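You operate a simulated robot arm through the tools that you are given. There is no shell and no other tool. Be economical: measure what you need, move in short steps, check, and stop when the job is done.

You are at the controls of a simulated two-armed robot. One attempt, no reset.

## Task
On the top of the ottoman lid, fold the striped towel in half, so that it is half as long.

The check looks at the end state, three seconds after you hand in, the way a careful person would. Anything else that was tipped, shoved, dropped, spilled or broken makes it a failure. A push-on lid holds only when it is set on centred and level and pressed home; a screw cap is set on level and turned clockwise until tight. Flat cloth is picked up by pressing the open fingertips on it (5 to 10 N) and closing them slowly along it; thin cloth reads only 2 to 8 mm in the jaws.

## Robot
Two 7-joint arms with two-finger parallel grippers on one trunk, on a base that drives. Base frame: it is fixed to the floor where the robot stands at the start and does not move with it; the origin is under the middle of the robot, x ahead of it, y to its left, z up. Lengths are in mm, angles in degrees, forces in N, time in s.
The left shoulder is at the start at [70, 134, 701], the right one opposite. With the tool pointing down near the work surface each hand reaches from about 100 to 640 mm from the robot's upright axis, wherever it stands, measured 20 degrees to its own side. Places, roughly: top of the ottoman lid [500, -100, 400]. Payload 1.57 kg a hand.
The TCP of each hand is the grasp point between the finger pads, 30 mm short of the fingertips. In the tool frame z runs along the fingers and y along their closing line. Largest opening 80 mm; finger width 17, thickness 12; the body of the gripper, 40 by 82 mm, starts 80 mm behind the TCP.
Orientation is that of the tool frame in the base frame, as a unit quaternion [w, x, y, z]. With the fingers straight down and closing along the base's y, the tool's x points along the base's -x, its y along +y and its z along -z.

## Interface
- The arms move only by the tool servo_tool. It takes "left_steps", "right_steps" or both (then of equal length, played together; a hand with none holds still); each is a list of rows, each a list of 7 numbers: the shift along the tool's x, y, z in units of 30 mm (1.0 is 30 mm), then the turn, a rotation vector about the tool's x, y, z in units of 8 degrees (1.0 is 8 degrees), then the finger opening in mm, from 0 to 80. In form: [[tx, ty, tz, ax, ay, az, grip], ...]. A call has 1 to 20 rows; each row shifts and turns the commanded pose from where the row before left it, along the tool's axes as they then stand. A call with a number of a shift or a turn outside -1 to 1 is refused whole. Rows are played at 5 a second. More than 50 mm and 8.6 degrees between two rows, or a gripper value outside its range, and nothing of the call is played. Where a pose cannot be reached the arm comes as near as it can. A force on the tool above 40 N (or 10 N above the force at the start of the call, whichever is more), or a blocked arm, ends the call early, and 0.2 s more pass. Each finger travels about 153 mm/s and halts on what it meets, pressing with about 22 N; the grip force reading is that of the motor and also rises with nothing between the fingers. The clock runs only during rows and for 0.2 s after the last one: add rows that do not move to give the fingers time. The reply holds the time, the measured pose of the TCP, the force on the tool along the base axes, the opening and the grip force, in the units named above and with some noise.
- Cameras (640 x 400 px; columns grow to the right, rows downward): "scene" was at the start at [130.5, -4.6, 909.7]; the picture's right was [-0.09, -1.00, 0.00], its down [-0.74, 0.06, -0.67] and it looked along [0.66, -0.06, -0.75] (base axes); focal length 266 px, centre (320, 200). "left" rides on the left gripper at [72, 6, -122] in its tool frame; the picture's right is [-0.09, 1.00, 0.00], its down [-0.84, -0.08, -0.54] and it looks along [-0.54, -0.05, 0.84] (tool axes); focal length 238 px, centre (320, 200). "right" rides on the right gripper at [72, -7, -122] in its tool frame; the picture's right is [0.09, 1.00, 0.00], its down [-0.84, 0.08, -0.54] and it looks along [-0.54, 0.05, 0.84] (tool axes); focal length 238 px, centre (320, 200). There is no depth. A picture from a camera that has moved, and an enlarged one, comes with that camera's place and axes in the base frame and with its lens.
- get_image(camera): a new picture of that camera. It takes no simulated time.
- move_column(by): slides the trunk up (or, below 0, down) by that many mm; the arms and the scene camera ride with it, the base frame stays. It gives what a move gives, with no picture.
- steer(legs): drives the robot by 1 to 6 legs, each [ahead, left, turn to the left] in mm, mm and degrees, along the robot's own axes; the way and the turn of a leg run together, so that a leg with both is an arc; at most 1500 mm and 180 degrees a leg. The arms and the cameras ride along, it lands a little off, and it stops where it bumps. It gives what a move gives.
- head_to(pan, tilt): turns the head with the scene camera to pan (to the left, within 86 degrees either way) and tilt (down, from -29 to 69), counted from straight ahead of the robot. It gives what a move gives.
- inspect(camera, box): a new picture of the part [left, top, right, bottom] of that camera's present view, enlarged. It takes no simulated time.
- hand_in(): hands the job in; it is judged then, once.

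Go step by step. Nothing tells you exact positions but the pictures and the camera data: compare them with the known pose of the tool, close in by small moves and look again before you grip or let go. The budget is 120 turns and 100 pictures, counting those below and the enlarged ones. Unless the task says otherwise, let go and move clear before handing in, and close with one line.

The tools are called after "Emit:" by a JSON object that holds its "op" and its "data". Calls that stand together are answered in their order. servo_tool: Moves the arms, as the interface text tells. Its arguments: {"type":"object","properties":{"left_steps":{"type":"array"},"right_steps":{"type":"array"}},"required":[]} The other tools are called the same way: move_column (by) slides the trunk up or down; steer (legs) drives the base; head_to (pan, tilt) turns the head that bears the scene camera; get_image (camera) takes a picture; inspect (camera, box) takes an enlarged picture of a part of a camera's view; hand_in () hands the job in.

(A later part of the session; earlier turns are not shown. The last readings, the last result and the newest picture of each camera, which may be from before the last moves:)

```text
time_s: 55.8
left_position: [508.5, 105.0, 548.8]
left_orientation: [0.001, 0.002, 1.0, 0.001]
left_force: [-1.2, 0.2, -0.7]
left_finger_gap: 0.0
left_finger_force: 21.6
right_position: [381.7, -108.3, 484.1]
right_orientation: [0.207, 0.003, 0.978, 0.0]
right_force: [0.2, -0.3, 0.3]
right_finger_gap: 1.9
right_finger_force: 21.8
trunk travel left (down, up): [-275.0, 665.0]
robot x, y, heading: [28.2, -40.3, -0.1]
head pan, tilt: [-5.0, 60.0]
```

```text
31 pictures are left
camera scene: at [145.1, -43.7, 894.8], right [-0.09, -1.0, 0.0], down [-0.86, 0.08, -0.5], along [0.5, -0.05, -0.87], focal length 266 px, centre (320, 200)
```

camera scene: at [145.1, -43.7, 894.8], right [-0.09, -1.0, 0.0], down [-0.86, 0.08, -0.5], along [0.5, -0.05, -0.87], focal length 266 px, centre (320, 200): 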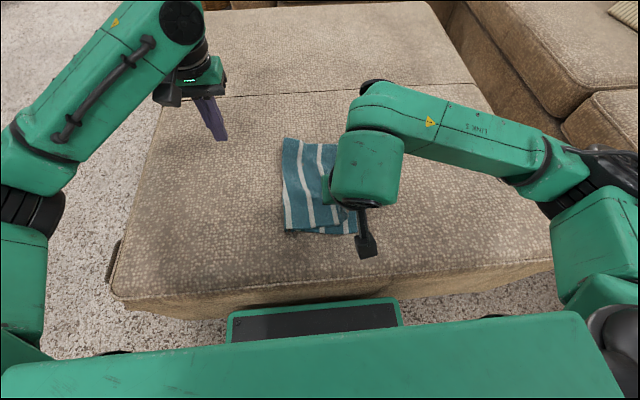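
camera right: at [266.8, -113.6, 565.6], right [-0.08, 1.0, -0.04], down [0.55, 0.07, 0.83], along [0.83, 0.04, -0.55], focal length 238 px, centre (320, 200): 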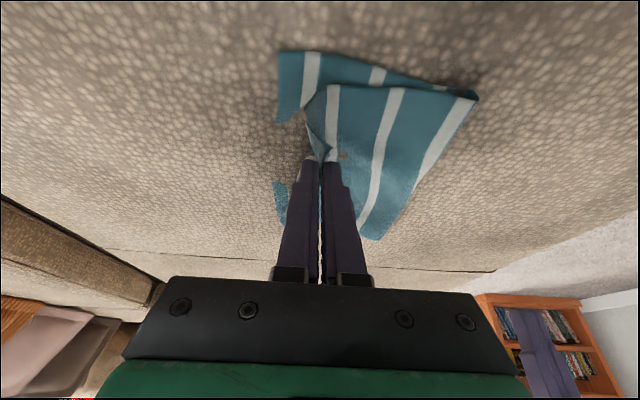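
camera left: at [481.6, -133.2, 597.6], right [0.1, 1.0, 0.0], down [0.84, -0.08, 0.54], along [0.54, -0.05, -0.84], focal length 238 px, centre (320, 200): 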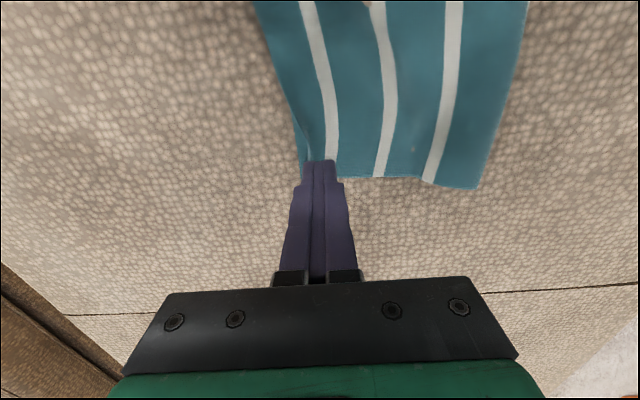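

Crease still at y≈12. I peel further: 100 mm more to the left, 30 mm higher, and 10 mm toward the robot to square the near edge.

Emit:
{"op": "servo_tool", "data": {"right_steps": [[-0.136, 0.55, -0.305, 0, 0, 0, 0], [-0.136, 0.55, -0.305, 0, 0, 0, 0], [-0.136, 0.55, -0.305, 0, 0, 0, 0], [0, 0.55, 0, 0, 0, 0, 0], [0, 0.55, 0, 0, 0, 0, 0], [0, 0.55, 0, 0, 0, 0, 0], [0, 0, 0, 0, 0, 0, 0]]}}

Emit:
{"op": "get_image", "data": {"camera": "right"}}

```text
time_s: 57.4
left_position: [508.4, 103.6, 547.5]
left_orientation: [0.002, 0.002, 1.0, 0.0]
left_force: [-0.4, -1.1, 0.8]
left_finger_gap: 0.0
left_finger_force: 21.4
right_position: [382.6, -9.3, 512.7]
right_orientation: [0.208, 0.003, 0.978, 0.0]
right_force: [0.3, 0.9, 0.0]
right_finger_gap: 1.9
right_finger_force: 22.4
trunk travel left (down, up): [-275.0, 665.0]
robot x, y, heading: [27.6, -38.6, -0.2]
head pan, tilt: [-5.0, 60.0]
```

```text
30 pictures are left
camera right: at [266.6, -14.4, 594.2], right [-0.08, 1.0, -0.04], down [0.54, 0.07, 0.84], along [0.83, 0.04, -0.55], focal length 238 px, centre (320, 200)
```

right: 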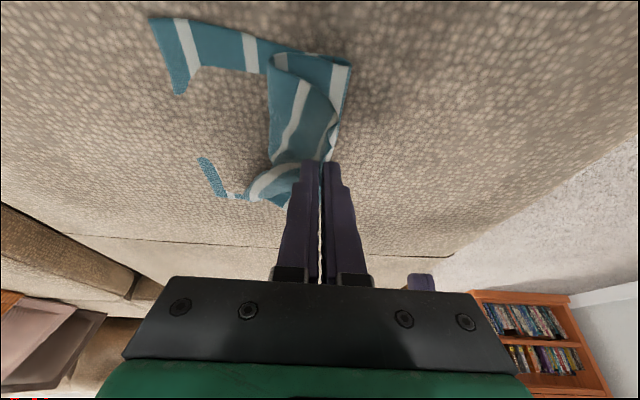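

The far part is peeling back too, so I'll effectively re-lay it. I continue left until the crease opens.

Emit:
{"op": "servo_tool", "data": {"right_steps": [[-0.136, 0.5, -0.305, 0, 0, 0, 0], [-0.136, 0.5, -0.305, 0, 0, 0, 0], [0, 0.5, 0, 0, 0, 0, 0], [0, 0.5, 0, 0, 0, 0, 0], [0, 0.5, 0, 0, 0, 0, 0], [0, 0, 0, 0, 0, 0, 0]]}}

Emit:
{"op": "get_image", "data": {"camera": "right"}}

Emit:
{"op": "get_image", "data": {"camera": "left"}}

```text
time_s: 58.8
left_position: [507.9, 104.2, 548.5]
left_orientation: [0.001, 0.001, 1.0, 0.0]
left_force: [0.1, 0.6, 0.5]
left_finger_gap: 0.0
left_finger_force: 20.9
right_position: [383.2, 66.1, 532.7]
right_orientation: [0.208, 0.003, 0.978, -0.001]
right_force: [0.0, -0.2, -0.1]
right_finger_gap: 1.9
right_finger_force: 21.7
trunk travel left (down, up): [-275.0, 665.0]
robot x, y, heading: [24.6, -40.3, -0.4]
head pan, tilt: [-5.0, 60.0]
```

```text
29 pictures are left
camera right: at [266.9, 60.7, 614.1], right [-0.08, 1.0, -0.04], down [0.54, 0.07, 0.84], along [0.83, 0.04, -0.55], focal length 238 px, centre (320, 200)
```

right: 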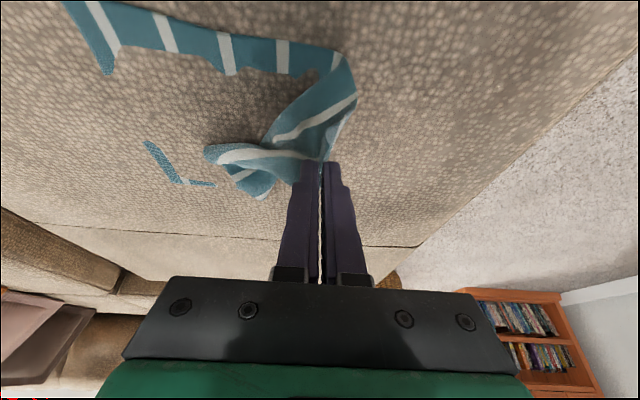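

```text
28 pictures are left
camera left: at [436.6, 110.4, 669.3], right [0.1, 1.0, 0.0], down [0.84, -0.08, 0.54], along [0.54, -0.05, -0.84], focal length 238 px, centre (320, 200)
```

left: 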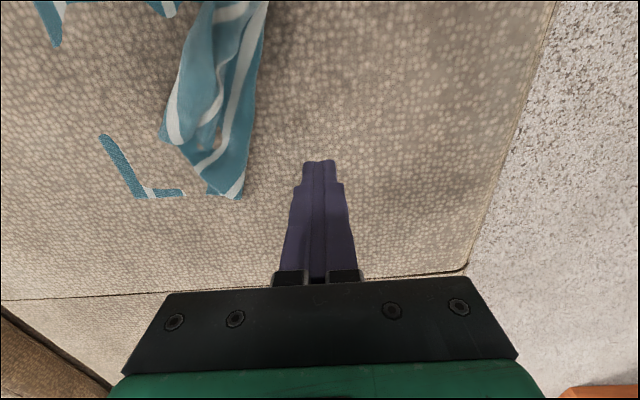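

Near crease has opened. Now I re-lay the near corner: lower a bit, shift 12 mm toward me, and carry it right to y≈−70.

Emit:
{"op": "servo_tool", "data": {"right_steps": [[0.136, -0.5, 0.305, 0, 0, 0, 0], [0.136, -0.5, 0.305, 0, 0, 0, 0], [0.136, -0.5, 0.305, 0, 0, 0, 0], [0.18, -0.5, -0.08, 0, 0, 0, 0], [0.18, -0.5, -0.08, 0, 0, 0, 0], [0, -0.5, 0, 0, 0, 0, 0], [0, -0.5, 0, 0, 0, 0, 0], [0, -0.5, 0, 0, 0, 0, 0], [0, -0.5, 0, 0, 0, 0, 0], [0, 0, 0, 0, 0, 0, 0]]}}

Emit:
{"op": "get_image", "data": {"camera": "right"}}

Emit:
{"op": "get_image", "data": {"camera": "left"}}

```text
time_s: 61.0
left_position: [508.0, 105.5, 548.1]
left_orientation: [0.001, 0.002, 1.0, 0.0]
left_force: [0.1, -0.6, -0.5]
left_finger_gap: 0.0
left_finger_force: 21.6
right_position: [370.6, -68.9, 502.8]
right_orientation: [0.208, 0.003, 0.978, -0.001]
right_force: [-0.1, 0.2, -0.1]
right_finger_gap: 2.1
right_finger_force: 22.3
trunk travel left (down, up): [-275.0, 665.0]
robot x, y, heading: [24.3, -38.6, -0.1]
head pan, tilt: [-5.0, 60.0]
```

```text
27 pictures are left
camera right: at [254.1, -74.6, 584.7], right [-0.08, 1.0, -0.04], down [0.54, 0.07, 0.84], along [0.83, 0.04, -0.55], focal length 238 px, centre (320, 200)
```

right: 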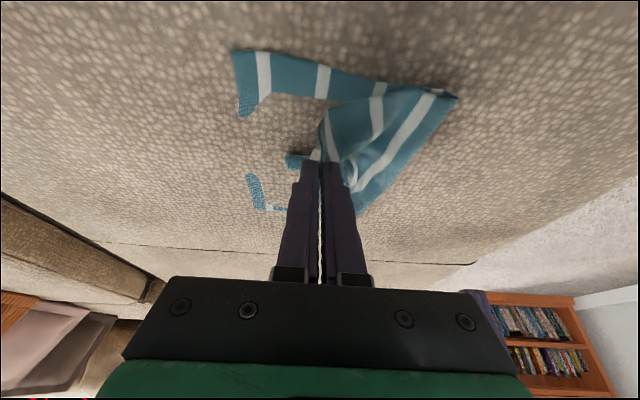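

```text
26 pictures are left
camera left: at [436.6, 110.4, 669.3], right [0.1, 1.0, 0.0], down [0.84, -0.08, 0.54], along [0.54, -0.05, -0.84], focal length 238 px, centre (320, 200)
```

left: 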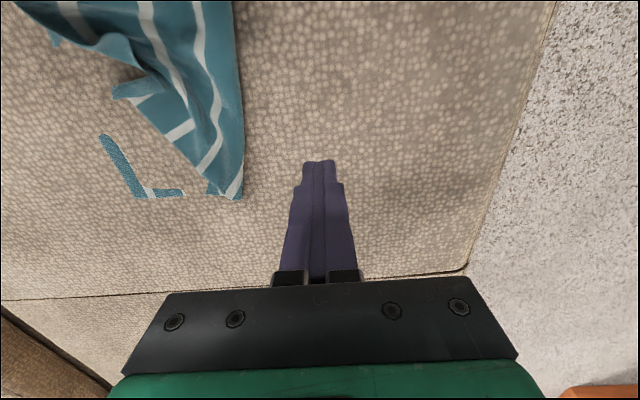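

Near crease is now at y≈47, so I lower while moving right, then slide low to the final spot near y≈−130.

Emit:
{"op": "servo_tool", "data": {"right_steps": [[0.136, -0.15, 0.305, 0, 0, 0, 0], [0.136, -0.15, 0.305, 0, 0, 0, 0], [0.136, -0.15, 0.305, 0, 0, 0, 0], [0.136, -0.15, 0.305, 0, 0, 0, 0], [0.136, -0.15, 0.305, 0, 0, 0, 0], [0.136, -0.15, 0.305, 0, 0, 0, 0], [0, -0.3, 0, 0, 0, 0, 0], [0, -0.3, 0, 0, 0, 0, 0], [0, -0.3, 0, 0, 0, 0, 0], [0, 0, 0, 0, 0, 0, 0]]}}

Emit:
{"op": "get_image", "data": {"camera": "right"}}

```text
time_s: 63.2
left_position: [508.9, 104.5, 548.2]
left_orientation: [0.001, 0.001, 1.0, 0.0]
left_force: [0.6, 1.2, 0.9]
left_finger_gap: 0.3
left_finger_force: 21.5
right_position: [368.7, -122.9, 442.5]
right_orientation: [0.208, 0.002, 0.978, -0.001]
right_force: [-0.1, -1.0, 0.2]
right_finger_gap: 1.7
right_finger_force: 22.4
trunk travel left (down, up): [-275.0, 665.0]
robot x, y, heading: [25.0, -38.4, -0.3]
head pan, tilt: [-5.0, 60.0]
```

```text
25 pictures are left
camera right: at [253.2, -128.4, 523.7], right [-0.08, 1.0, -0.04], down [0.55, 0.07, 0.84], along [0.83, 0.04, -0.55], focal length 238 px, centre (320, 200)
```

right: 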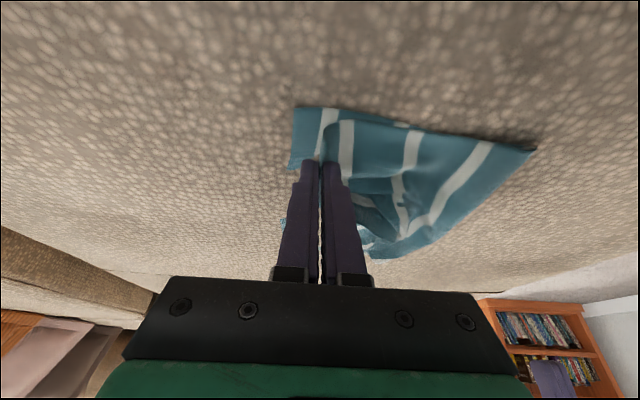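

Near crease sits at y≈34 as wanted. I move 9 mm further, set the corner down, and release it.

Emit:
{"op": "servo_tool", "data": {"right_steps": [[0.06, -0.15, 0.14, 0, 0, 0, 0], [0.08, -0.15, 0.18, 0, 0, 0, 0], [0.04, 0, 0.1, 0, 0, 0, 0], [0, 0, 0, 0, 0, 0, 0], [0, 0, 0, 0, 0, 0, 5], [0, 0, 0, 0, 0, 0, 10], [0, 0, 0, 0, 0, 0, 16], [0, 0, 0, 0, 0, 0, 20], [-0.16, 0, -0.37, 0, 0, 0, 20], [-0.25, 0, -0.55, 0, 0, 0, 20], [-0.25, 0, -0.55, 0, 0, 0, 20], [-0.25, 0, -0.55, 0, 0, 0, 20], [0, 0, 0, 0, 0, 0, 20]]}}

Emit:
{"op": "get_image", "data": {"camera": "right"}}

```text
time_s: 66.0
left_position: [507.6, 105.2, 547.6]
left_orientation: [0.001, 0.002, 1.0, 0.001]
left_force: [0.0, -0.3, 0.9]
left_finger_gap: 0.0
left_finger_force: 21.2
right_position: [370.0, -131.3, 495.0]
right_orientation: [0.208, 0.003, 0.978, -0.001]
right_force: [-0.7, 0.2, 0.2]
right_finger_gap: 20.1
right_finger_force: 0.0
trunk travel left (down, up): [-275.0, 665.0]
robot x, y, heading: [28.4, -39.7, -0.3]
head pan, tilt: [-5.0, 60.0]
```

```text
24 pictures are left
camera right: at [254.5, -137.0, 577.0], right [-0.08, 1.0, -0.04], down [0.54, 0.07, 0.84], along [0.83, 0.04, -0.55], focal length 238 px, centre (320, 200)
```

right: 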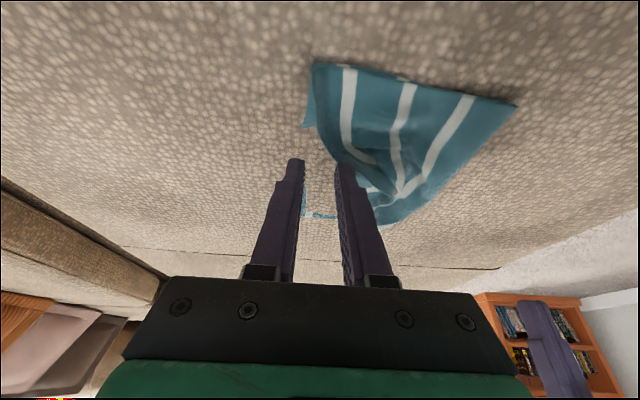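

The near corner now matches very well. I move the right hand aside and view the far part.

Emit:
{"op": "servo_tool", "data": {"right_steps": [[-0.2, -0.9, -0.5, 0, 0, 0, 20], [0, -0.9, 0, 0, 0, 0, 20], [0, -0.9, 0, 0, 0, 0, 20], [0, -0.9, 0, 0, 0, 0, 20], [0, -0.9, 0, 0, 0, 0, 20], [0, -0.9, 0, 0, 0, 0, 20], [0, -0.9, 0, 0, 0, 0, 20], [0, -0.9, 0, 0, 0, 0, 20]]}}

Emit:
{"op": "inspect", "data": {"camera": "scene", "box": [240, 80, 480, 260]}}

```text
time_s: 67.8
left_position: [508.5, 104.4, 549.0]
left_orientation: [0.001, 0.002, 1.0, 0.0]
left_force: [0.3, 0.5, -0.4]
left_finger_gap: 0.0
left_finger_force: 22.0
right_position: [366.4, -347.2, 511.8]
right_orientation: [0.208, 0.003, 0.978, -0.002]
right_force: [0.4, 0.5, 0.0]
right_finger_gap: 20.1
right_finger_force: 0.2
trunk travel left (down, up): [-275.0, 665.0]
robot x, y, heading: [26.0, -36.4, -0.1]
head pan, tilt: [-5.0, 60.0]
```

```text
2.22 times, centred on (360, 170) of scene
camera zoom: at [145.0, -43.7, 894.8], right [-0.09, -1.0, 0.0], down [-0.86, 0.08, -0.5], along [0.5, -0.05, -0.87], focal length 591 px, centre (231, 267)
```

zoom: 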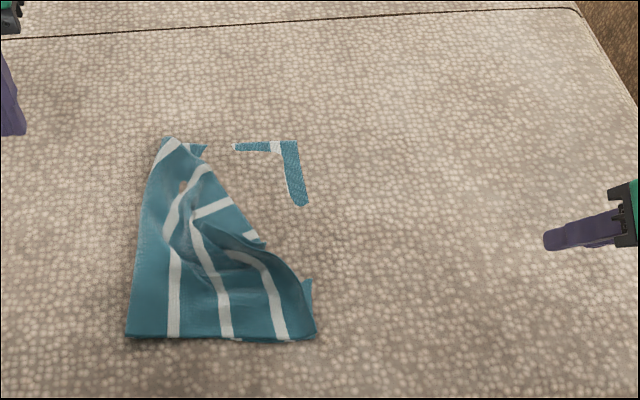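

Emit:
{"op": "inspect", "data": {"camera": "scene", "box": [280, 120, 380, 220]}}

```text
4.00 times, centred on (330, 170) of scene
camera zoom: at [145.0, -43.7, 894.8], right [-0.09, -1.0, 0.0], down [-0.86, 0.08, -0.5], along [0.5, -0.05, -0.87], focal length 1064 px, centre (280, 320)
```

zoom: 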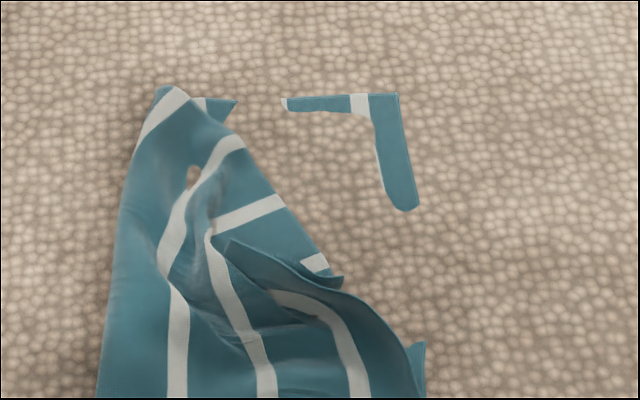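

The far part is pleated: the top layer's far corner sits at about (454,−104) and belongs near (590,−160). I bring the left hand over that edge, yawed about 31° so it closes across the edge.

Emit:
{"op": "servo_tool", "data": {"left_steps": [[0.144, -0.708, 0.3, 0, 0, 0, 20], [0.144, -0.708, 0.3, 0, 0, 0, 20], [0.144, -0.708, 0.3, 0, 0, 0, 20], [0.144, -0.708, 0.3, 0, 0, 0, 20], [0.144, -0.708, 0.3, 0, 0, 0, 20], [0.144, -0.708, 0.3, 0, 0, 0, 20], [0.144, -0.708, 0.3, 0, 0, 0, 20], [0.144, -0.708, 0.3, 0, 0, 0, 20], [0.144, -0.708, 0.3, 0, 0, 0, 20], [0, 0, 0, 0, 0, -0.97, 20], [0, 0, 0, 0, 0, -0.97, 20], [0, 0, 0, 0, 0, -0.97, 20], [0, 0, 0, 0, 0, -0.97, 20], [0, 0, 0, 0, 0, 0, 20]]}}

Emit:
{"op": "get_image", "data": {"camera": "left"}}

```text
time_s: 70.8
left_position: [468.4, -84.4, 467.5]
left_orientation: [-0.001, -0.267, 0.964, 0.0]
left_force: [0.0, 0.3, 0.7]
left_finger_gap: 19.7
left_finger_force: 0.1
right_position: [366.1, -346.9, 511.5]
right_orientation: [0.207, 0.003, 0.978, -0.001]
right_force: [0.4, -0.1, -0.1]
right_finger_gap: 19.9
right_finger_force: 0.1
trunk travel left (down, up): [-275.0, 665.0]
robot x, y, heading: [24.5, -40.5, -0.4]
head pan, tilt: [-5.0, 60.0]
```

```text
21 pictures are left
camera left: at [403.3, -117.9, 588.4], right [-0.43, 0.9, 0.0], down [0.76, 0.36, 0.54], along [0.49, 0.23, -0.84], focal length 238 px, centre (320, 200)
```

left: 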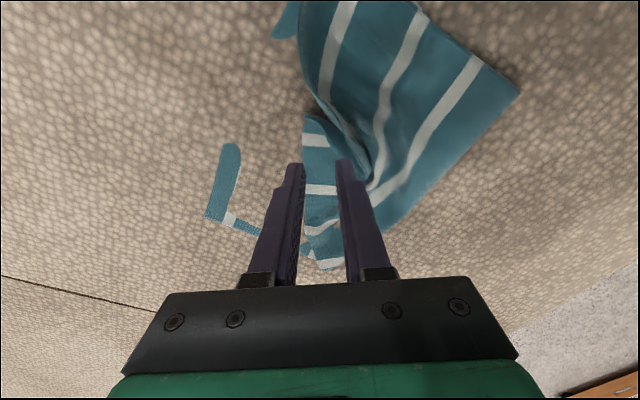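

The edge is parallel to the fingers. I shift 8 mm outward, descend, and press lightly.

Emit:
{"op": "servo_tool", "data": {"left_steps": [[0.2, -0.28, 0.4, 0, 0, 0, 20], [0, 0, 0.5, 0, 0, 0, 20], [0, 0, 0.45, 0, 0, 0, 20], [0, 0, 0, 0, 0, 0, 20]]}}

Emit:
{"op": "inspect", "data": {"camera": "left", "box": [220, 50, 420, 250]}}

```text
time_s: 71.8
left_position: [467.3, -94.9, 427.2]
left_orientation: [0.001, -0.265, 0.964, -0.001]
left_force: [1.1, 0.1, 0.3]
left_finger_gap: 19.9
left_finger_force: 0.1
right_position: [367.1, -345.0, 511.7]
right_orientation: [0.208, 0.004, 0.978, -0.001]
right_force: [-0.4, -0.3, -0.7]
right_finger_gap: 20.1
right_finger_force: 0.1
trunk travel left (down, up): [-275.0, 665.0]
robot x, y, heading: [24.6, -37.0, -0.6]
head pan, tilt: [-5.0, 60.0]
```

```text
2.00 times, centred on (320, 150) of left
camera zoom: at [403.1, -127.6, 548.3], right [-0.43, 0.9, 0.0], down [0.76, 0.36, 0.54], along [0.49, 0.23, -0.84], focal length 477 px, centre (320, 300)
```

zoom: 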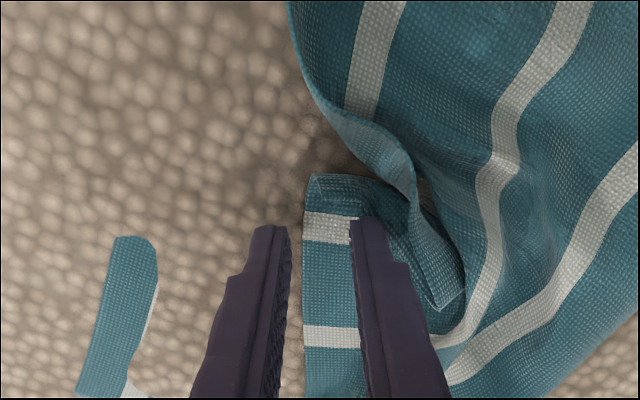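

Well straddled. I lower 3 mm to contact.

Emit:
{"op": "servo_tool", "data": {"left_steps": [[0, 0, 0.12, 0, 0, 0, 20], [0, 0, 0, 0, 0, 0, 20]]}}

```text
time_s: 72.4
left_position: [468.7, -96.4, 424.5]
left_orientation: [0.0, -0.266, 0.964, 0.0]
left_force: [-1.0, 0.5, 0.2]
left_finger_gap: 19.9
left_finger_force: 0.0
right_position: [365.5, -348.1, 512.4]
right_orientation: [0.208, 0.004, 0.978, -0.001]
right_force: [-0.2, 0.0, 0.3]
right_finger_gap: 20.1
right_finger_force: 0.0
trunk travel left (down, up): [-275.0, 665.0]
robot x, y, heading: [26.5, -40.7, -0.3]
head pan, tilt: [-5.0, 60.0]
```

Emit:
{"op": "servo_tool", "data": {"left_steps": [[0, 0, 0.08, 0, 0, 0, 20], [0, 0, 0, 0, 0, 0, 20]]}}

```text
time_s: 73.0
left_position: [467.3, -95.5, 422.1]
left_orientation: [0.002, -0.265, 0.964, -0.001]
left_force: [0.3, 1.5, 11.7]
left_finger_gap: 20.6
left_finger_force: 0.3
right_position: [366.2, -346.1, 511.7]
right_orientation: [0.21, 0.002, 0.978, 0.0]
right_force: [0.1, -0.3, -0.1]
right_finger_gap: 19.9
right_finger_force: 0.1
trunk travel left (down, up): [-275.0, 665.0]
robot x, y, heading: [24.3, -38.2, 0.0]
head pan, tilt: [-5.0, 60.0]
```

Emit:
{"op": "servo_tool", "data": {"left_steps": [[0, 0, -0.02, 0, 0, 0, 20], [0, 0, 0, 0, 0, 0, 17], [0, 0, 0, 0, 0, 0, 14], [0, 0, 0, 0, 0, 0, 11], [0, 0, 0, 0, 0, 0, 8], [0, 0, 0, 0, 0, 0, 5], [0, 0, 0, 0, 0, 0, 2], [0, 0, 0, 0, 0, 0, 0], [0, 0, 0, 0, 0, 0, 0], [0, 0, -0.4, 0, 0, 0, 0], [0, 0, -0.4, 0, 0, 0, 0], [0, 0, 0, 0, 0, 0, 0]]}}

Emit:
{"op": "get_image", "data": {"camera": "left"}}

```text
time_s: 75.6
left_position: [467.3, -97.2, 444.9]
left_orientation: [0.001, -0.266, 0.964, 0.0]
left_force: [-1.0, -0.2, -0.1]
left_finger_gap: 0.0
left_finger_force: 21.1
right_position: [366.9, -347.2, 511.8]
right_orientation: [0.208, 0.003, 0.978, 0.0]
right_force: [-0.3, -0.9, -0.2]
right_finger_gap: 20.2
right_finger_force: 0.1
trunk travel left (down, up): [-275.0, 665.0]
robot x, y, heading: [27.4, -35.5, -0.2]
head pan, tilt: [-5.0, 60.0]
```

```text
19 pictures are left
camera left: at [403.2, -128.2, 565.9], right [-0.43, 0.9, 0.0], down [0.76, 0.36, 0.54], along [0.49, 0.23, -0.84], focal length 238 px, centre (320, 200)
```

left: 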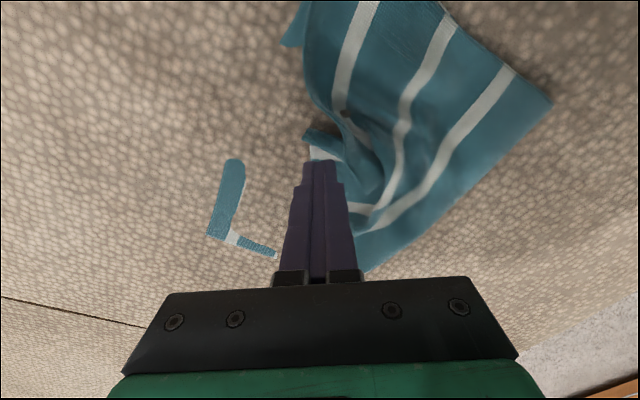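

The fingers closed empty, having slipped off the edge. I reopen wider (32 mm), shift 6 mm inward, and press again more firmly.

Emit:
{"op": "servo_tool", "data": {"left_steps": [[0, 0.2, 0, 0, 0, 0, 32], [0, 0, 0.3, 0, 0, 0, 32], [0, 0, 0.35, 0, 0, 0, 32], [0, 0, 0.08, 0, 0, 0, 32], [0, 0, 0, 0, 0, 0, 32]]}}

Emit:
{"op": "inspect", "data": {"camera": "left", "box": [220, 50, 420, 250]}}

```text
time_s: 76.8
left_position: [464.2, -89.6, 424.0]
left_orientation: [0.001, -0.265, 0.964, 0.001]
left_force: [0.3, -0.1, 2.5]
left_finger_gap: 31.8
left_finger_force: 0.0
right_position: [366.3, -346.9, 512.0]
right_orientation: [0.208, 0.002, 0.978, 0.0]
right_force: [0.4, 0.1, -0.1]
right_finger_gap: 19.8
right_finger_force: 0.0
trunk travel left (down, up): [-275.0, 665.0]
robot x, y, heading: [25.5, -38.8, -0.3]
head pan, tilt: [-5.0, 60.0]
```

```text
2.00 times, centred on (320, 150) of left
camera zoom: at [399.7, -122.1, 544.1], right [-0.43, 0.9, 0.0], down [0.76, 0.36, 0.54], along [0.49, 0.23, -0.84], focal length 477 px, centre (320, 300)
```

zoom: 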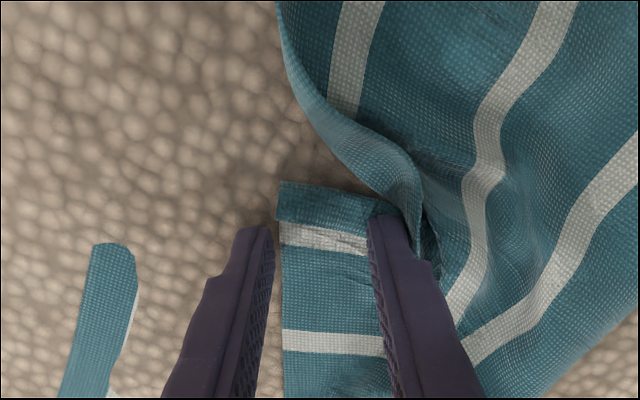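

Emit:
{"op": "servo_tool", "data": {"left_steps": [[0, 0, 0.045, 0, 0, 0, 32], [0, 0, 0, 0, 0, 0, 29], [0, 0, 0, 0, 0, 0, 26], [0, 0, 0, 0, 0, 0, 23], [0, 0, 0, 0, 0, 0, 20], [0, 0, 0, 0, 0, 0, 17], [0, 0, 0, 0, 0, 0, 14], [0, 0, 0, 0, 0, 0, 11], [0, 0, 0, 0, 0, 0, 8], [0, 0, 0, 0, 0, 0, 5], [0, 0, 0, 0, 0, 0, 2], [0, 0, 0, 0, 0, 0, 0], [0, 0, 0, 0, 0, 0, 0]]}}

```text
time_s: 79.6
left_position: [464.2, -91.3, 422.3]
left_orientation: [0.001, -0.266, 0.964, 0.0]
left_force: [-0.9, -0.4, 5.2]
left_finger_gap: 1.5
left_finger_force: 21.7
right_position: [366.3, -346.3, 511.4]
right_orientation: [0.208, 0.003, 0.978, -0.001]
right_force: [-0.6, -0.5, 0.3]
right_finger_gap: 19.8
right_finger_force: 0.0
trunk travel left (down, up): [-275.0, 665.0]
robot x, y, heading: [29.0, -36.0, -0.3]
head pan, tilt: [-5.0, 60.0]
```

Gap 1.5 mm, probably cloth held. I lift 30 mm and look.

Emit:
{"op": "servo_tool", "data": {"left_steps": [[0, 0, -0.35, 0, 0, 0, 0], [0, 0, -0.35, 0, 0, 0, 0], [0, 0, -0.35, 0, 0, 0, 0], [0, 0, 0, 0, 0, 0, 0]]}}

Emit:
{"op": "get_image", "data": {"camera": "left"}}

```text
time_s: 80.6
left_position: [463.7, -90.4, 454.2]
left_orientation: [-0.001, -0.266, 0.964, 0.0]
left_force: [-0.4, -0.4, -0.2]
left_finger_gap: 1.5
left_finger_force: 21.7
right_position: [368.1, -346.5, 511.2]
right_orientation: [0.208, 0.003, 0.978, -0.001]
right_force: [0.2, -0.4, 0.6]
right_finger_gap: 20.1
right_finger_force: 0.0
trunk travel left (down, up): [-275.0, 665.0]
robot x, y, heading: [25.1, -40.6, -0.3]
head pan, tilt: [-5.0, 60.0]
```

```text
17 pictures are left
camera left: at [399.8, -123.2, 574.3], right [-0.43, 0.9, 0.0], down [0.76, 0.36, 0.54], along [0.49, 0.23, -0.84], focal length 238 px, centre (320, 200)
```

left: 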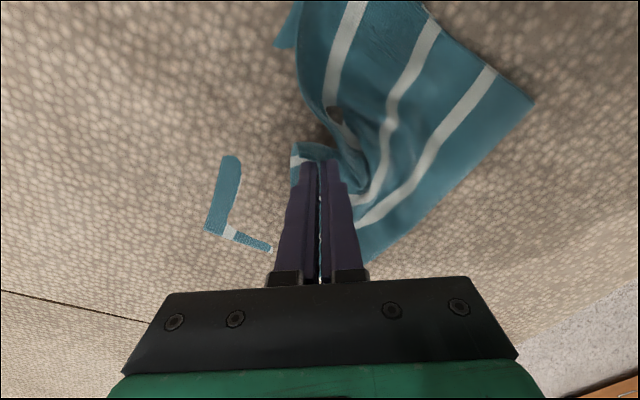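

The far corner is held and only the top layer lifted. I raise 20 mm more and turn the hand 48° so the cloth edge comes back parallel.

Emit:
{"op": "servo_tool", "data": {"left_steps": [[0, 0, -0.35, 0, 0, 0, 0], [0, 0, -0.35, 0, 0, 0, 0], [0, 0, 0, 0, 0, -1, 0], [0, 0, 0, 0, 0, -1, 0], [0, 0, 0, 0, 0, -1, 0], [0, 0, 0, 0, 0, -1, 0], [0, 0, 0, 0, 0, -1, 0], [0, 0, 0, 0, 0, -1, 0], [0, 0, 0, 0, 0, 0, 0]]}}

```text
time_s: 82.6
left_position: [465.0, -90.8, 474.3]
left_orientation: [0.001, -0.635, 0.772, 0.0]
left_force: [0.4, 0.2, 0.5]
left_finger_gap: 1.4
left_finger_force: 21.7
right_position: [366.5, -346.3, 510.7]
right_orientation: [0.208, 0.002, 0.978, -0.001]
right_force: [-1.1, 0.5, -0.5]
right_finger_gap: 19.8
right_finger_force: 0.0
trunk travel left (down, up): [-275.0, 665.0]
robot x, y, heading: [27.6, -39.3, -0.0]
head pan, tilt: [-5.0, 60.0]
```

Yaw reached 79°. I now move the corner 108 mm away from me (x≈572) and then drive right for the y part.

Emit:
{"op": "servo_tool", "data": {"left_steps": [[-0.137, -0.708, 0, 0, 0, 0, 0], [-0.137, -0.708, 0, 0, 0, 0, 0], [-0.137, -0.708, 0, 0, 0, 0, 0], [-0.137, -0.708, 0, 0, 0, 0, 0], [-0.137, -0.708, 0.2, 0, 0, 0, 0], [0, 0, 0, 0, 0, 0, 0]]}}

Emit:
{"op": "get_image", "data": {"camera": "scene"}}

Emit:
{"op": "get_image", "data": {"camera": "left"}}

```text
time_s: 84.0
left_position: [571.1, -92.3, 468.8]
left_orientation: [0.001, -0.634, 0.773, -0.001]
left_force: [-0.1, 0.0, -0.3]
left_finger_gap: 1.2
left_finger_force: 21.6
right_position: [366.1, -345.7, 511.2]
right_orientation: [0.208, 0.003, 0.978, 0.0]
right_force: [-0.6, 0.5, 0.4]
right_finger_gap: 20.0
right_finger_force: 0.0
trunk travel left (down, up): [-275.0, 665.0]
robot x, y, heading: [27.4, -39.9, -0.3]
head pan, tilt: [-5.0, 60.0]
```

```text
16 pictures are left
camera scene: at [145.1, -43.8, 894.8], right [-0.09, -1.0, 0.0], down [-0.86, 0.08, -0.5], along [0.5, -0.05, -0.87], focal length 266 px, centre (320, 200)
```

scene: 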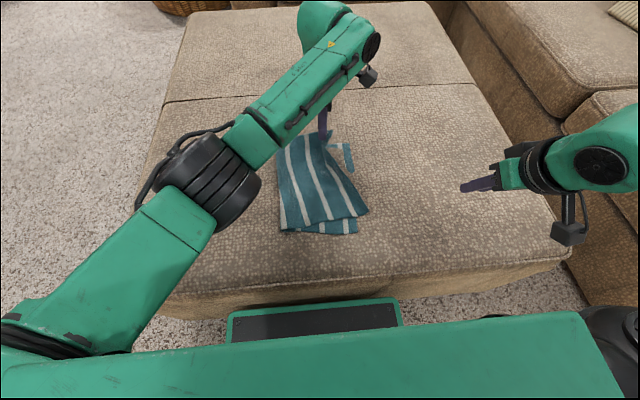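

```text
15 pictures are left
camera left: at [551.6, -162.1, 589.5], right [-0.96, 0.28, 0.0], down [0.24, 0.81, 0.54], along [0.16, 0.52, -0.84], focal length 238 px, centre (320, 200)
```

left: 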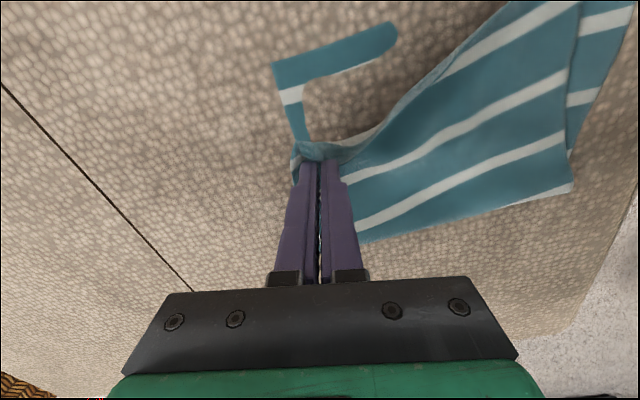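

The far half is opened out. I drive right 44 mm and lower the far corner to its place, keeping hold of it.

Emit:
{"op": "steer", "data": {"legs": [[0, -44, 0]]}}

Emit:
{"op": "servo_tool", "data": {"left_steps": [[0, 0, 0.35, 0, 0, 0, 0], [0, 0, 0.35, 0, 0, 0, 0], [0, 0, 0.35, 0, 0, 0, 0], [0, 0, 0.25, 0, 0, 0, 0], [0, 0, 0, 0, 0, 0, 0]]}}

Emit:
{"op": "inspect", "data": {"camera": "scene", "box": [200, 80, 440, 260]}}

Emit:
{"op": "get_image", "data": {"camera": "left"}}

```text
time_s: 84.9
left_position: [571.3, -135.5, 469.0]
left_orientation: [0.0, -0.635, 0.772, 0.001]
left_force: [0.1, -0.7, 0.3]
left_finger_gap: 1.2
left_finger_force: 22.1
right_position: [367.4, -391.3, 510.0]
right_orientation: [0.207, 0.003, 0.978, 0.0]
right_force: [0.3, -0.6, -0.5]
right_finger_gap: 20.2
right_finger_force: 0.0
trunk travel left (down, up): [-275.0, 665.0]
robot x, y, heading: [26.0, -83.6, -0.1]
head pan, tilt: [-5.0, 60.0]
```

```text
time_s: 86.1
left_position: [571.7, -136.7, 428.8]
left_orientation: [0.0, -0.635, 0.772, 0.0]
left_force: [-0.4, -0.3, 1.2]
left_finger_gap: 1.3
left_finger_force: 22.2
right_position: [367.0, -390.1, 513.6]
right_orientation: [0.208, 0.003, 0.978, -0.001]
right_force: [-0.9, 0.9, -0.4]
right_finger_gap: 20.2
right_finger_force: 0.1
trunk travel left (down, up): [-275.0, 665.0]
robot x, y, heading: [27.5, -83.1, -0.4]
head pan, tilt: [-5.0, 60.0]
```

```text
2.22 times, centred on (320, 170) of scene
camera zoom: at [144.8, -88.2, 894.7], right [-0.09, -1.0, 0.0], down [-0.86, 0.08, -0.5], along [0.5, -0.05, -0.87], focal length 591 px, centre (320, 267)
```

zoom: 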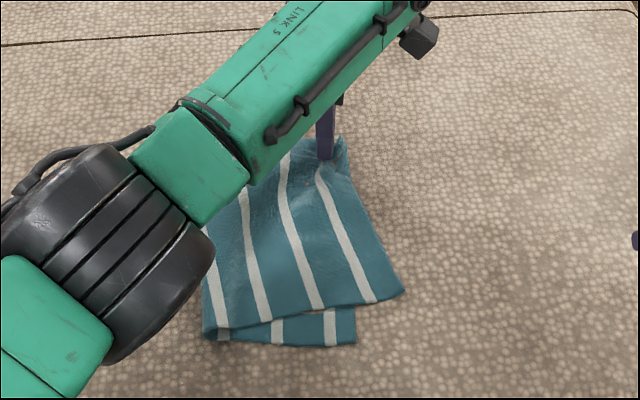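

```text
13 pictures are left
camera left: at [551.4, -206.0, 549.7], right [-0.96, 0.28, 0.0], down [0.24, 0.81, 0.54], along [0.15, 0.52, -0.84], focal length 238 px, centre (320, 200)
```

left: 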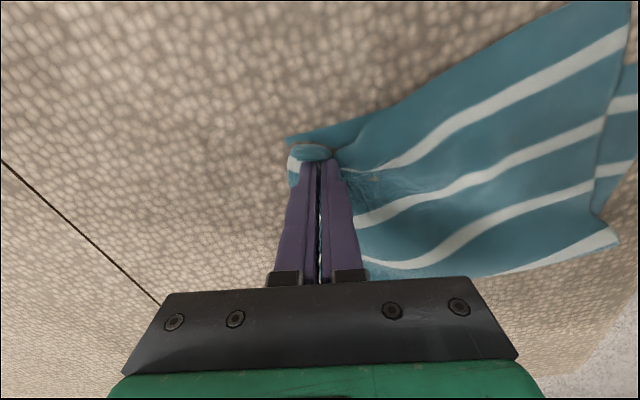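

The far corner is in place and held as an anchor. The near top corner is now at about (398,−190) and must come back to about (355,−143), so I bring the right hand over its edge.

Emit:
{"op": "servo_tool", "data": {"right_steps": [[-0.07, 0.797, 0.198, 0, 0, 0, 28], [-0.07, 0.797, 0.198, 0, 0, 0, 28], [-0.07, 0.797, 0.198, 0, 0, 0, 28], [-0.07, 0.797, 0.198, 0, 0, 0, 28], [-0.07, 0.797, 0.198, 0, 0, 0, 28], [-0.07, 0.797, 0.198, 0, 0, 0, 28], [-0.07, 0.797, 0.198, 0, 0, 0, 28], [-0.07, 0.797, 0.198, 0, 0, 0, 28], [-0.07, 0.797, 0.198, 0, 0, 0, 28], [0, 0, 0, 0, 0, 0, 28]]}}

Emit:
{"op": "get_image", "data": {"camera": "right"}}

```text
time_s: 88.3
left_position: [571.9, -135.5, 429.6]
left_orientation: [0.0, -0.635, 0.772, -0.001]
left_force: [-0.5, -0.6, 0.6]
left_finger_gap: 1.5
left_finger_force: 22.0
right_position: [405.3, -176.8, 468.8]
right_orientation: [0.207, 0.003, 0.978, -0.001]
right_force: [-0.5, 0.1, -0.5]
right_finger_gap: 27.7
right_finger_force: 0.0
trunk travel left (down, up): [-275.0, 665.0]
robot x, y, heading: [27.2, -80.5, -0.2]
head pan, tilt: [-5.0, 60.0]
```

```text
12 pictures are left
camera right: at [289.9, -182.0, 551.7], right [-0.08, 1.0, -0.04], down [0.54, 0.07, 0.84], along [0.83, 0.04, -0.55], focal length 238 px, centre (320, 200)
```

right: 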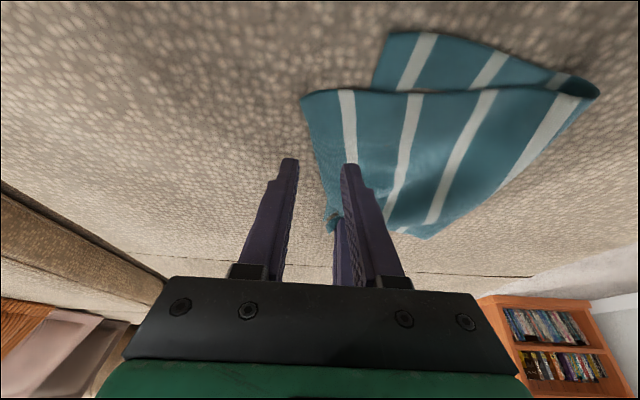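

Emit:
{"op": "servo_tool", "data": {"right_steps": [[0.17, 0, 0.38, 0, 0, 0, 28], [0.17, 0, 0.38, 0, 0, 0, 28], [0.17, 0, 0.38, 0, 0, 0, 28], [0.12, 0, 0.27, 0, 0, 0, 28], [0, 0, 0, 0, 0, 0, 28]]}}

```text
time_s: 89.5
left_position: [572.1, -134.8, 430.4]
left_orientation: [0.0, -0.635, 0.772, -0.001]
left_force: [-0.8, -0.3, 0.1]
left_finger_gap: 1.3
left_finger_force: 21.5
right_position: [405.5, -174.6, 424.5]
right_orientation: [0.208, 0.003, 0.978, -0.001]
right_force: [0.0, 0.3, -1.0]
right_finger_gap: 28.1
right_finger_force: 0.0
trunk travel left (down, up): [-275.0, 665.0]
robot x, y, heading: [23.5, -84.9, -0.1]
head pan, tilt: [-5.0, 60.0]
```

Emit:
{"op": "servo_tool", "data": {"right_steps": [[0.04, 0, 0.085, 0, 0, 0, 28], [0, 0, 0, 0, 0, 0, 28]]}}

Emit:
{"op": "inspect", "data": {"camera": "right", "box": [260, 80, 460, 230]}}

```text
time_s: 90.1
left_position: [571.9, -135.4, 430.6]
left_orientation: [0.002, -0.636, 0.772, -0.002]
left_force: [-0.9, 0.3, 0.3]
left_finger_gap: 1.5
left_finger_force: 22.1
right_position: [405.1, -175.2, 422.2]
right_orientation: [0.209, 0.003, 0.978, -0.001]
right_force: [-1.0, 1.1, 15.3]
right_finger_gap: 28.1
right_finger_force: 0.0
trunk travel left (down, up): [-275.0, 665.0]
robot x, y, heading: [27.6, -84.0, -0.2]
head pan, tilt: [-5.0, 60.0]
```

```text
2.67 times, centred on (360, 155) of right
camera zoom: at [289.5, -180.4, 503.6], right [-0.08, 1.0, -0.04], down [0.54, 0.07, 0.84], along [0.84, 0.05, -0.55], focal length 636 px, centre (213, 320)
```

zoom: 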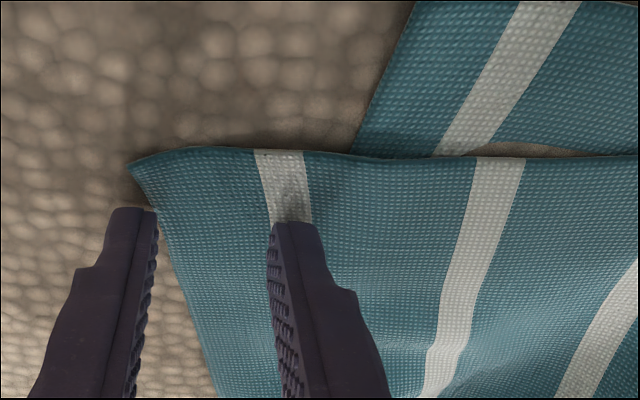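

Well placed. I close slowly.

Emit:
{"op": "servo_tool", "data": {"right_steps": [[-0.004, 0, -0.01, 0, 0, 0, 28], [0, 0, 0, 0, 0, 0, 25], [0, 0, 0, 0, 0, 0, 22], [0, 0, 0, 0, 0, 0, 19], [0, 0, 0, 0, 0, 0, 16], [0, 0, 0, 0, 0, 0, 13], [0, 0, 0, 0, 0, 0, 10], [0, 0, 0, 0, 0, 0, 7], [0, 0, 0, 0, 0, 0, 4], [0, 0, 0, 0, 0, 0, 2], [0, 0, 0, 0, 0, 0, 0], [0, 0, 0, 0, 0, 0, 0]]}}

```text
time_s: 92.7
left_position: [570.5, -136.4, 431.7]
left_orientation: [0.0, -0.636, 0.772, -0.001]
left_force: [0.1, 0.0, 0.2]
left_finger_gap: 1.5
left_finger_force: 21.9
right_position: [404.8, -176.2, 421.4]
right_orientation: [0.21, 0.004, 0.978, -0.001]
right_force: [1.7, -3.5, 22.6]
right_finger_gap: 0.0
right_finger_force: 21.0
trunk travel left (down, up): [-275.0, 665.0]
robot x, y, heading: [26.4, -84.1, -0.3]
head pan, tilt: [-5.0, 60.0]
```

The gap reads 0, so it missed again. I lift, reopen to 34 mm, shift 8 mm inward, and look.

Emit:
{"op": "servo_tool", "data": {"right_steps": [[-0.11, 0, -0.24, 0, 0, 0, 0], [0, 0.27, 0, 0, 0, 0, 20], [0, 0, 0, 0, 0, 0, 34], [0, 0, 0, 0, 0, 0, 34]]}}

Emit:
{"op": "inspect", "data": {"camera": "right", "box": [260, 80, 460, 230]}}

```text
time_s: 93.7
left_position: [572.7, -135.6, 428.0]
left_orientation: [0.001, -0.635, 0.772, 0.001]
left_force: [0.6, 0.6, 1.1]
left_finger_gap: 1.5
left_finger_force: 21.8
right_position: [405.1, -168.1, 430.1]
right_orientation: [0.208, 0.003, 0.978, -0.001]
right_force: [-0.5, -0.6, 1.7]
right_finger_gap: 34.1
right_finger_force: 0.0
trunk travel left (down, up): [-275.0, 665.0]
robot x, y, heading: [29.6, -84.3, -0.3]
head pan, tilt: [-5.0, 60.0]
```

```text
2.67 times, centred on (360, 155) of right
camera zoom: at [290.5, -173.2, 511.4], right [-0.08, 1.0, -0.04], down [0.55, 0.07, 0.84], along [0.83, 0.05, -0.55], focal length 636 px, centre (213, 320)
```

zoom: 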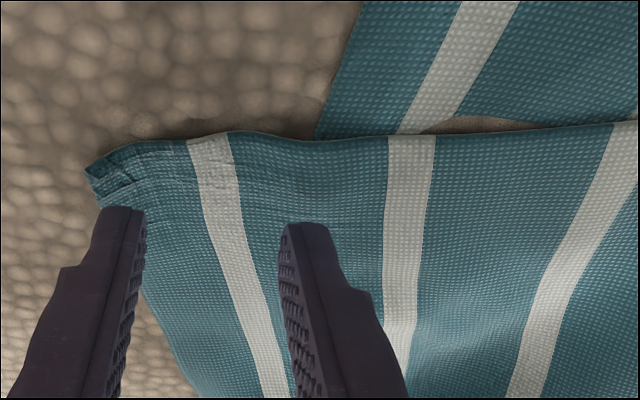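

Emit:
{"op": "servo_tool", "data": {"right_steps": [[0.06, 0, 0.13, 0, 0, 0, 34], [0.04, 0, 0.095, 0, 0, 0, 34], [0, 0, 0, 0, 0, 0, 34]]}}

```text
time_s: 94.5
left_position: [571.7, -135.0, 430.0]
left_orientation: [0.001, -0.635, 0.773, 0.0]
left_force: [-0.1, 0.1, 0.2]
left_finger_gap: 1.2
left_finger_force: 22.8
right_position: [404.3, -167.8, 423.7]
right_orientation: [0.208, 0.003, 0.978, -0.001]
right_force: [-0.8, 0.4, 4.6]
right_finger_gap: 34.4
right_finger_force: 0.3
trunk travel left (down, up): [-275.0, 665.0]
robot x, y, heading: [30.0, -84.6, -0.0]
head pan, tilt: [-5.0, 60.0]
```

Emit:
{"op": "servo_tool", "data": {"right_steps": [[0.006, 0, 0.014, 0, 0, 0, 34], [0, 0, 0, 0, 0, 0, 32], [0, 0, 0, 0, 0, 0, 30], [0, 0, 0, 0, 0, 0, 28], [0, 0, 0, 0, 0, 0, 26], [0, 0, 0, 0, 0, 0, 24], [0, 0, 0, 0, 0, 0, 22], [0, 0, 0, 0, 0, 0, 20], [0, 0, 0, 0, 0, 0, 18], [0, 0, 0, 0, 0, 0, 16], [0, 0, 0, 0, 0, 0, 14], [0, 0, 0, 0, 0, 0, 12], [0, 0, 0, 0, 0, 0, 10], [0, 0, 0, 0, 0, 0, 8], [0, 0, 0, 0, 0, 0, 6], [0, 0, 0, 0, 0, 0, 4], [0, 0, 0, 0, 0, 0, 2], [0, 0, 0, 0, 0, 0, 0], [0, 0, 0, 0, 0, 0, 0]]}}

```text
time_s: 98.5
left_position: [571.3, -134.4, 429.6]
left_orientation: [0.001, -0.636, 0.772, -0.001]
left_force: [-0.6, -0.2, 0.6]
left_finger_gap: 1.4
left_finger_force: 22.7
right_position: [405.9, -168.2, 422.1]
right_orientation: [0.208, 0.003, 0.978, -0.001]
right_force: [0.0, 0.3, 2.9]
right_finger_gap: 0.0
right_finger_force: 21.2
trunk travel left (down, up): [-275.0, 665.0]
robot x, y, heading: [24.6, -87.5, -0.3]
head pan, tilt: [-5.0, 60.0]
```

Missed again, likely because the pressing force was too light this time. I reopen slightly more inward and press to about 10 N.

Emit:
{"op": "servo_tool", "data": {"right_steps": [[-0.11, 0, -0.24, 0, 0, 0, 0], [0, 0.1, 0, 0, 0, 0, 15], [0, 0, 0, 0, 0, 0, 30], [0.06, 0, 0.13, 0, 0, 0, 30], [0.06, 0, 0.14, 0, 0, 0, 30], [0, 0, 0, 0, 0, 0, 30]]}}

Emit:
{"op": "inspect", "data": {"camera": "right", "box": [260, 80, 460, 230]}}

```text
time_s: 99.9
left_position: [570.4, -136.3, 432.7]
left_orientation: [0.001, -0.636, 0.772, -0.001]
left_force: [-0.1, 0.1, 0.6]
left_finger_gap: 1.2
left_finger_force: 22.0
right_position: [406.5, -163.7, 423.4]
right_orientation: [0.211, 0.003, 0.978, 0.0]
right_force: [-3.2, -1.6, 19.8]
right_finger_gap: 29.2
right_finger_force: 0.0
trunk travel left (down, up): [-275.0, 665.0]
robot x, y, heading: [24.5, -85.3, -0.1]
head pan, tilt: [-5.0, 60.0]
```

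```text
2.67 times, centred on (360, 155) of right
camera zoom: at [290.6, -170.0, 503.6], right [-0.08, 1.0, -0.04], down [0.54, 0.07, 0.84], along [0.84, 0.05, -0.54], focal length 636 px, centre (213, 320)
```

zoom: 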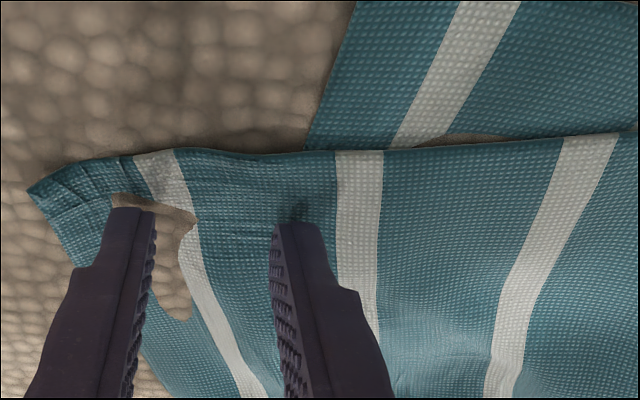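

Emit:
{"op": "servo_tool", "data": {"right_steps": [[-0.009, 0, -0.02, 0, 0, 0, 30], [0, 0, 0, 0, 0, 0, 27], [0, 0, 0, 0, 0, 0, 24], [0, 0, 0, 0, 0, 0, 21], [0, 0, 0, 0, 0, 0, 18], [0, 0, 0, 0, 0, 0, 15], [0, 0, 0, 0, 0, 0, 12], [0, 0, 0, 0, 0, 0, 9], [0, 0, 0, 0, 0, 0, 6], [0, 0, 0, 0, 0, 0, 3], [0, 0, 0, 0, 0, 0, 0], [0, 0, 0, 0, 0, 0, 0]]}}

```text
time_s: 102.5
left_position: [570.1, -135.4, 430.6]
left_orientation: [0.001, -0.635, 0.773, -0.001]
left_force: [0.2, -0.1, 0.9]
left_finger_gap: 1.3
left_finger_force: 22.5
right_position: [405.7, -164.3, 421.6]
right_orientation: [0.211, 0.002, 0.978, -0.001]
right_force: [-1.3, -2.5, 23.2]
right_finger_gap: 2.4
right_finger_force: 21.5
trunk travel left (down, up): [-275.0, 665.0]
robot x, y, heading: [26.2, -84.4, -0.2]
head pan, tilt: [-5.0, 60.0]
```

Held (2.4 mm). I lift 20 mm, move it 45 mm toward me and 50 mm left, and lower to just above the lower layer.

Emit:
{"op": "servo_tool", "data": {"right_steps": [[-0.136, 0.1, -0.305, 0, 0, 0, 0], [-0.136, 0.2, -0.305, 0, 0, 0, 0], [0.23, 0.23, -0.1, 0, 0, 0, 0], [0.23, 0.23, -0.1, 0, 0, 0, 0], [0.23, 0.23, -0.1, 0, 0, 0, 0], [0.23, 0.23, -0.1, 0, 0, 0, 0], [0.23, 0.23, -0.1, 0, 0, 0, 0], [0.22, 0.23, -0.1, 0, 0, 0, 0], [0.09, 0, 0.2, 0, 0, 0, 0], [0, 0, 0, 0, 0, 0, 0]]}}

Emit:
{"op": "get_image", "data": {"camera": "right"}}

```text
time_s: 104.7
left_position: [570.7, -135.4, 429.4]
left_orientation: [0.0, -0.635, 0.773, 0.001]
left_force: [-10.1, 0.7, 0.8]
left_finger_gap: 1.6
left_finger_force: 22.0
right_position: [361.7, -114.2, 434.3]
right_orientation: [0.208, 0.002, 0.978, 0.0]
right_force: [9.0, -0.2, 1.2]
right_finger_gap: 2.3
right_finger_force: 22.0
trunk travel left (down, up): [-275.0, 665.0]
robot x, y, heading: [26.0, -87.4, -0.1]
head pan, tilt: [-5.0, 60.0]
```

```text
8 pictures are left
camera right: at [246.3, -119.4, 516.3], right [-0.08, 1.0, -0.04], down [0.54, 0.07, 0.84], along [0.84, 0.04, -0.55], focal length 238 px, centre (320, 200)
```

right: 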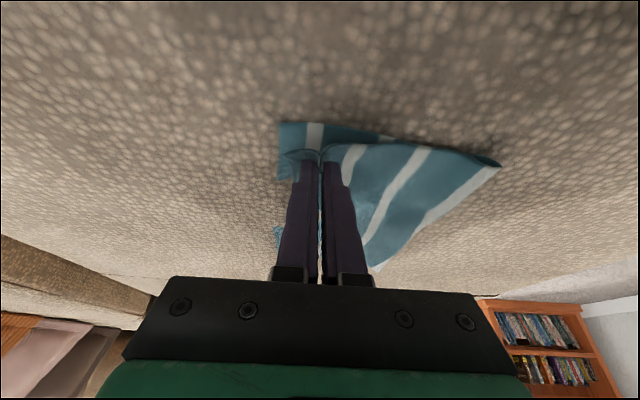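

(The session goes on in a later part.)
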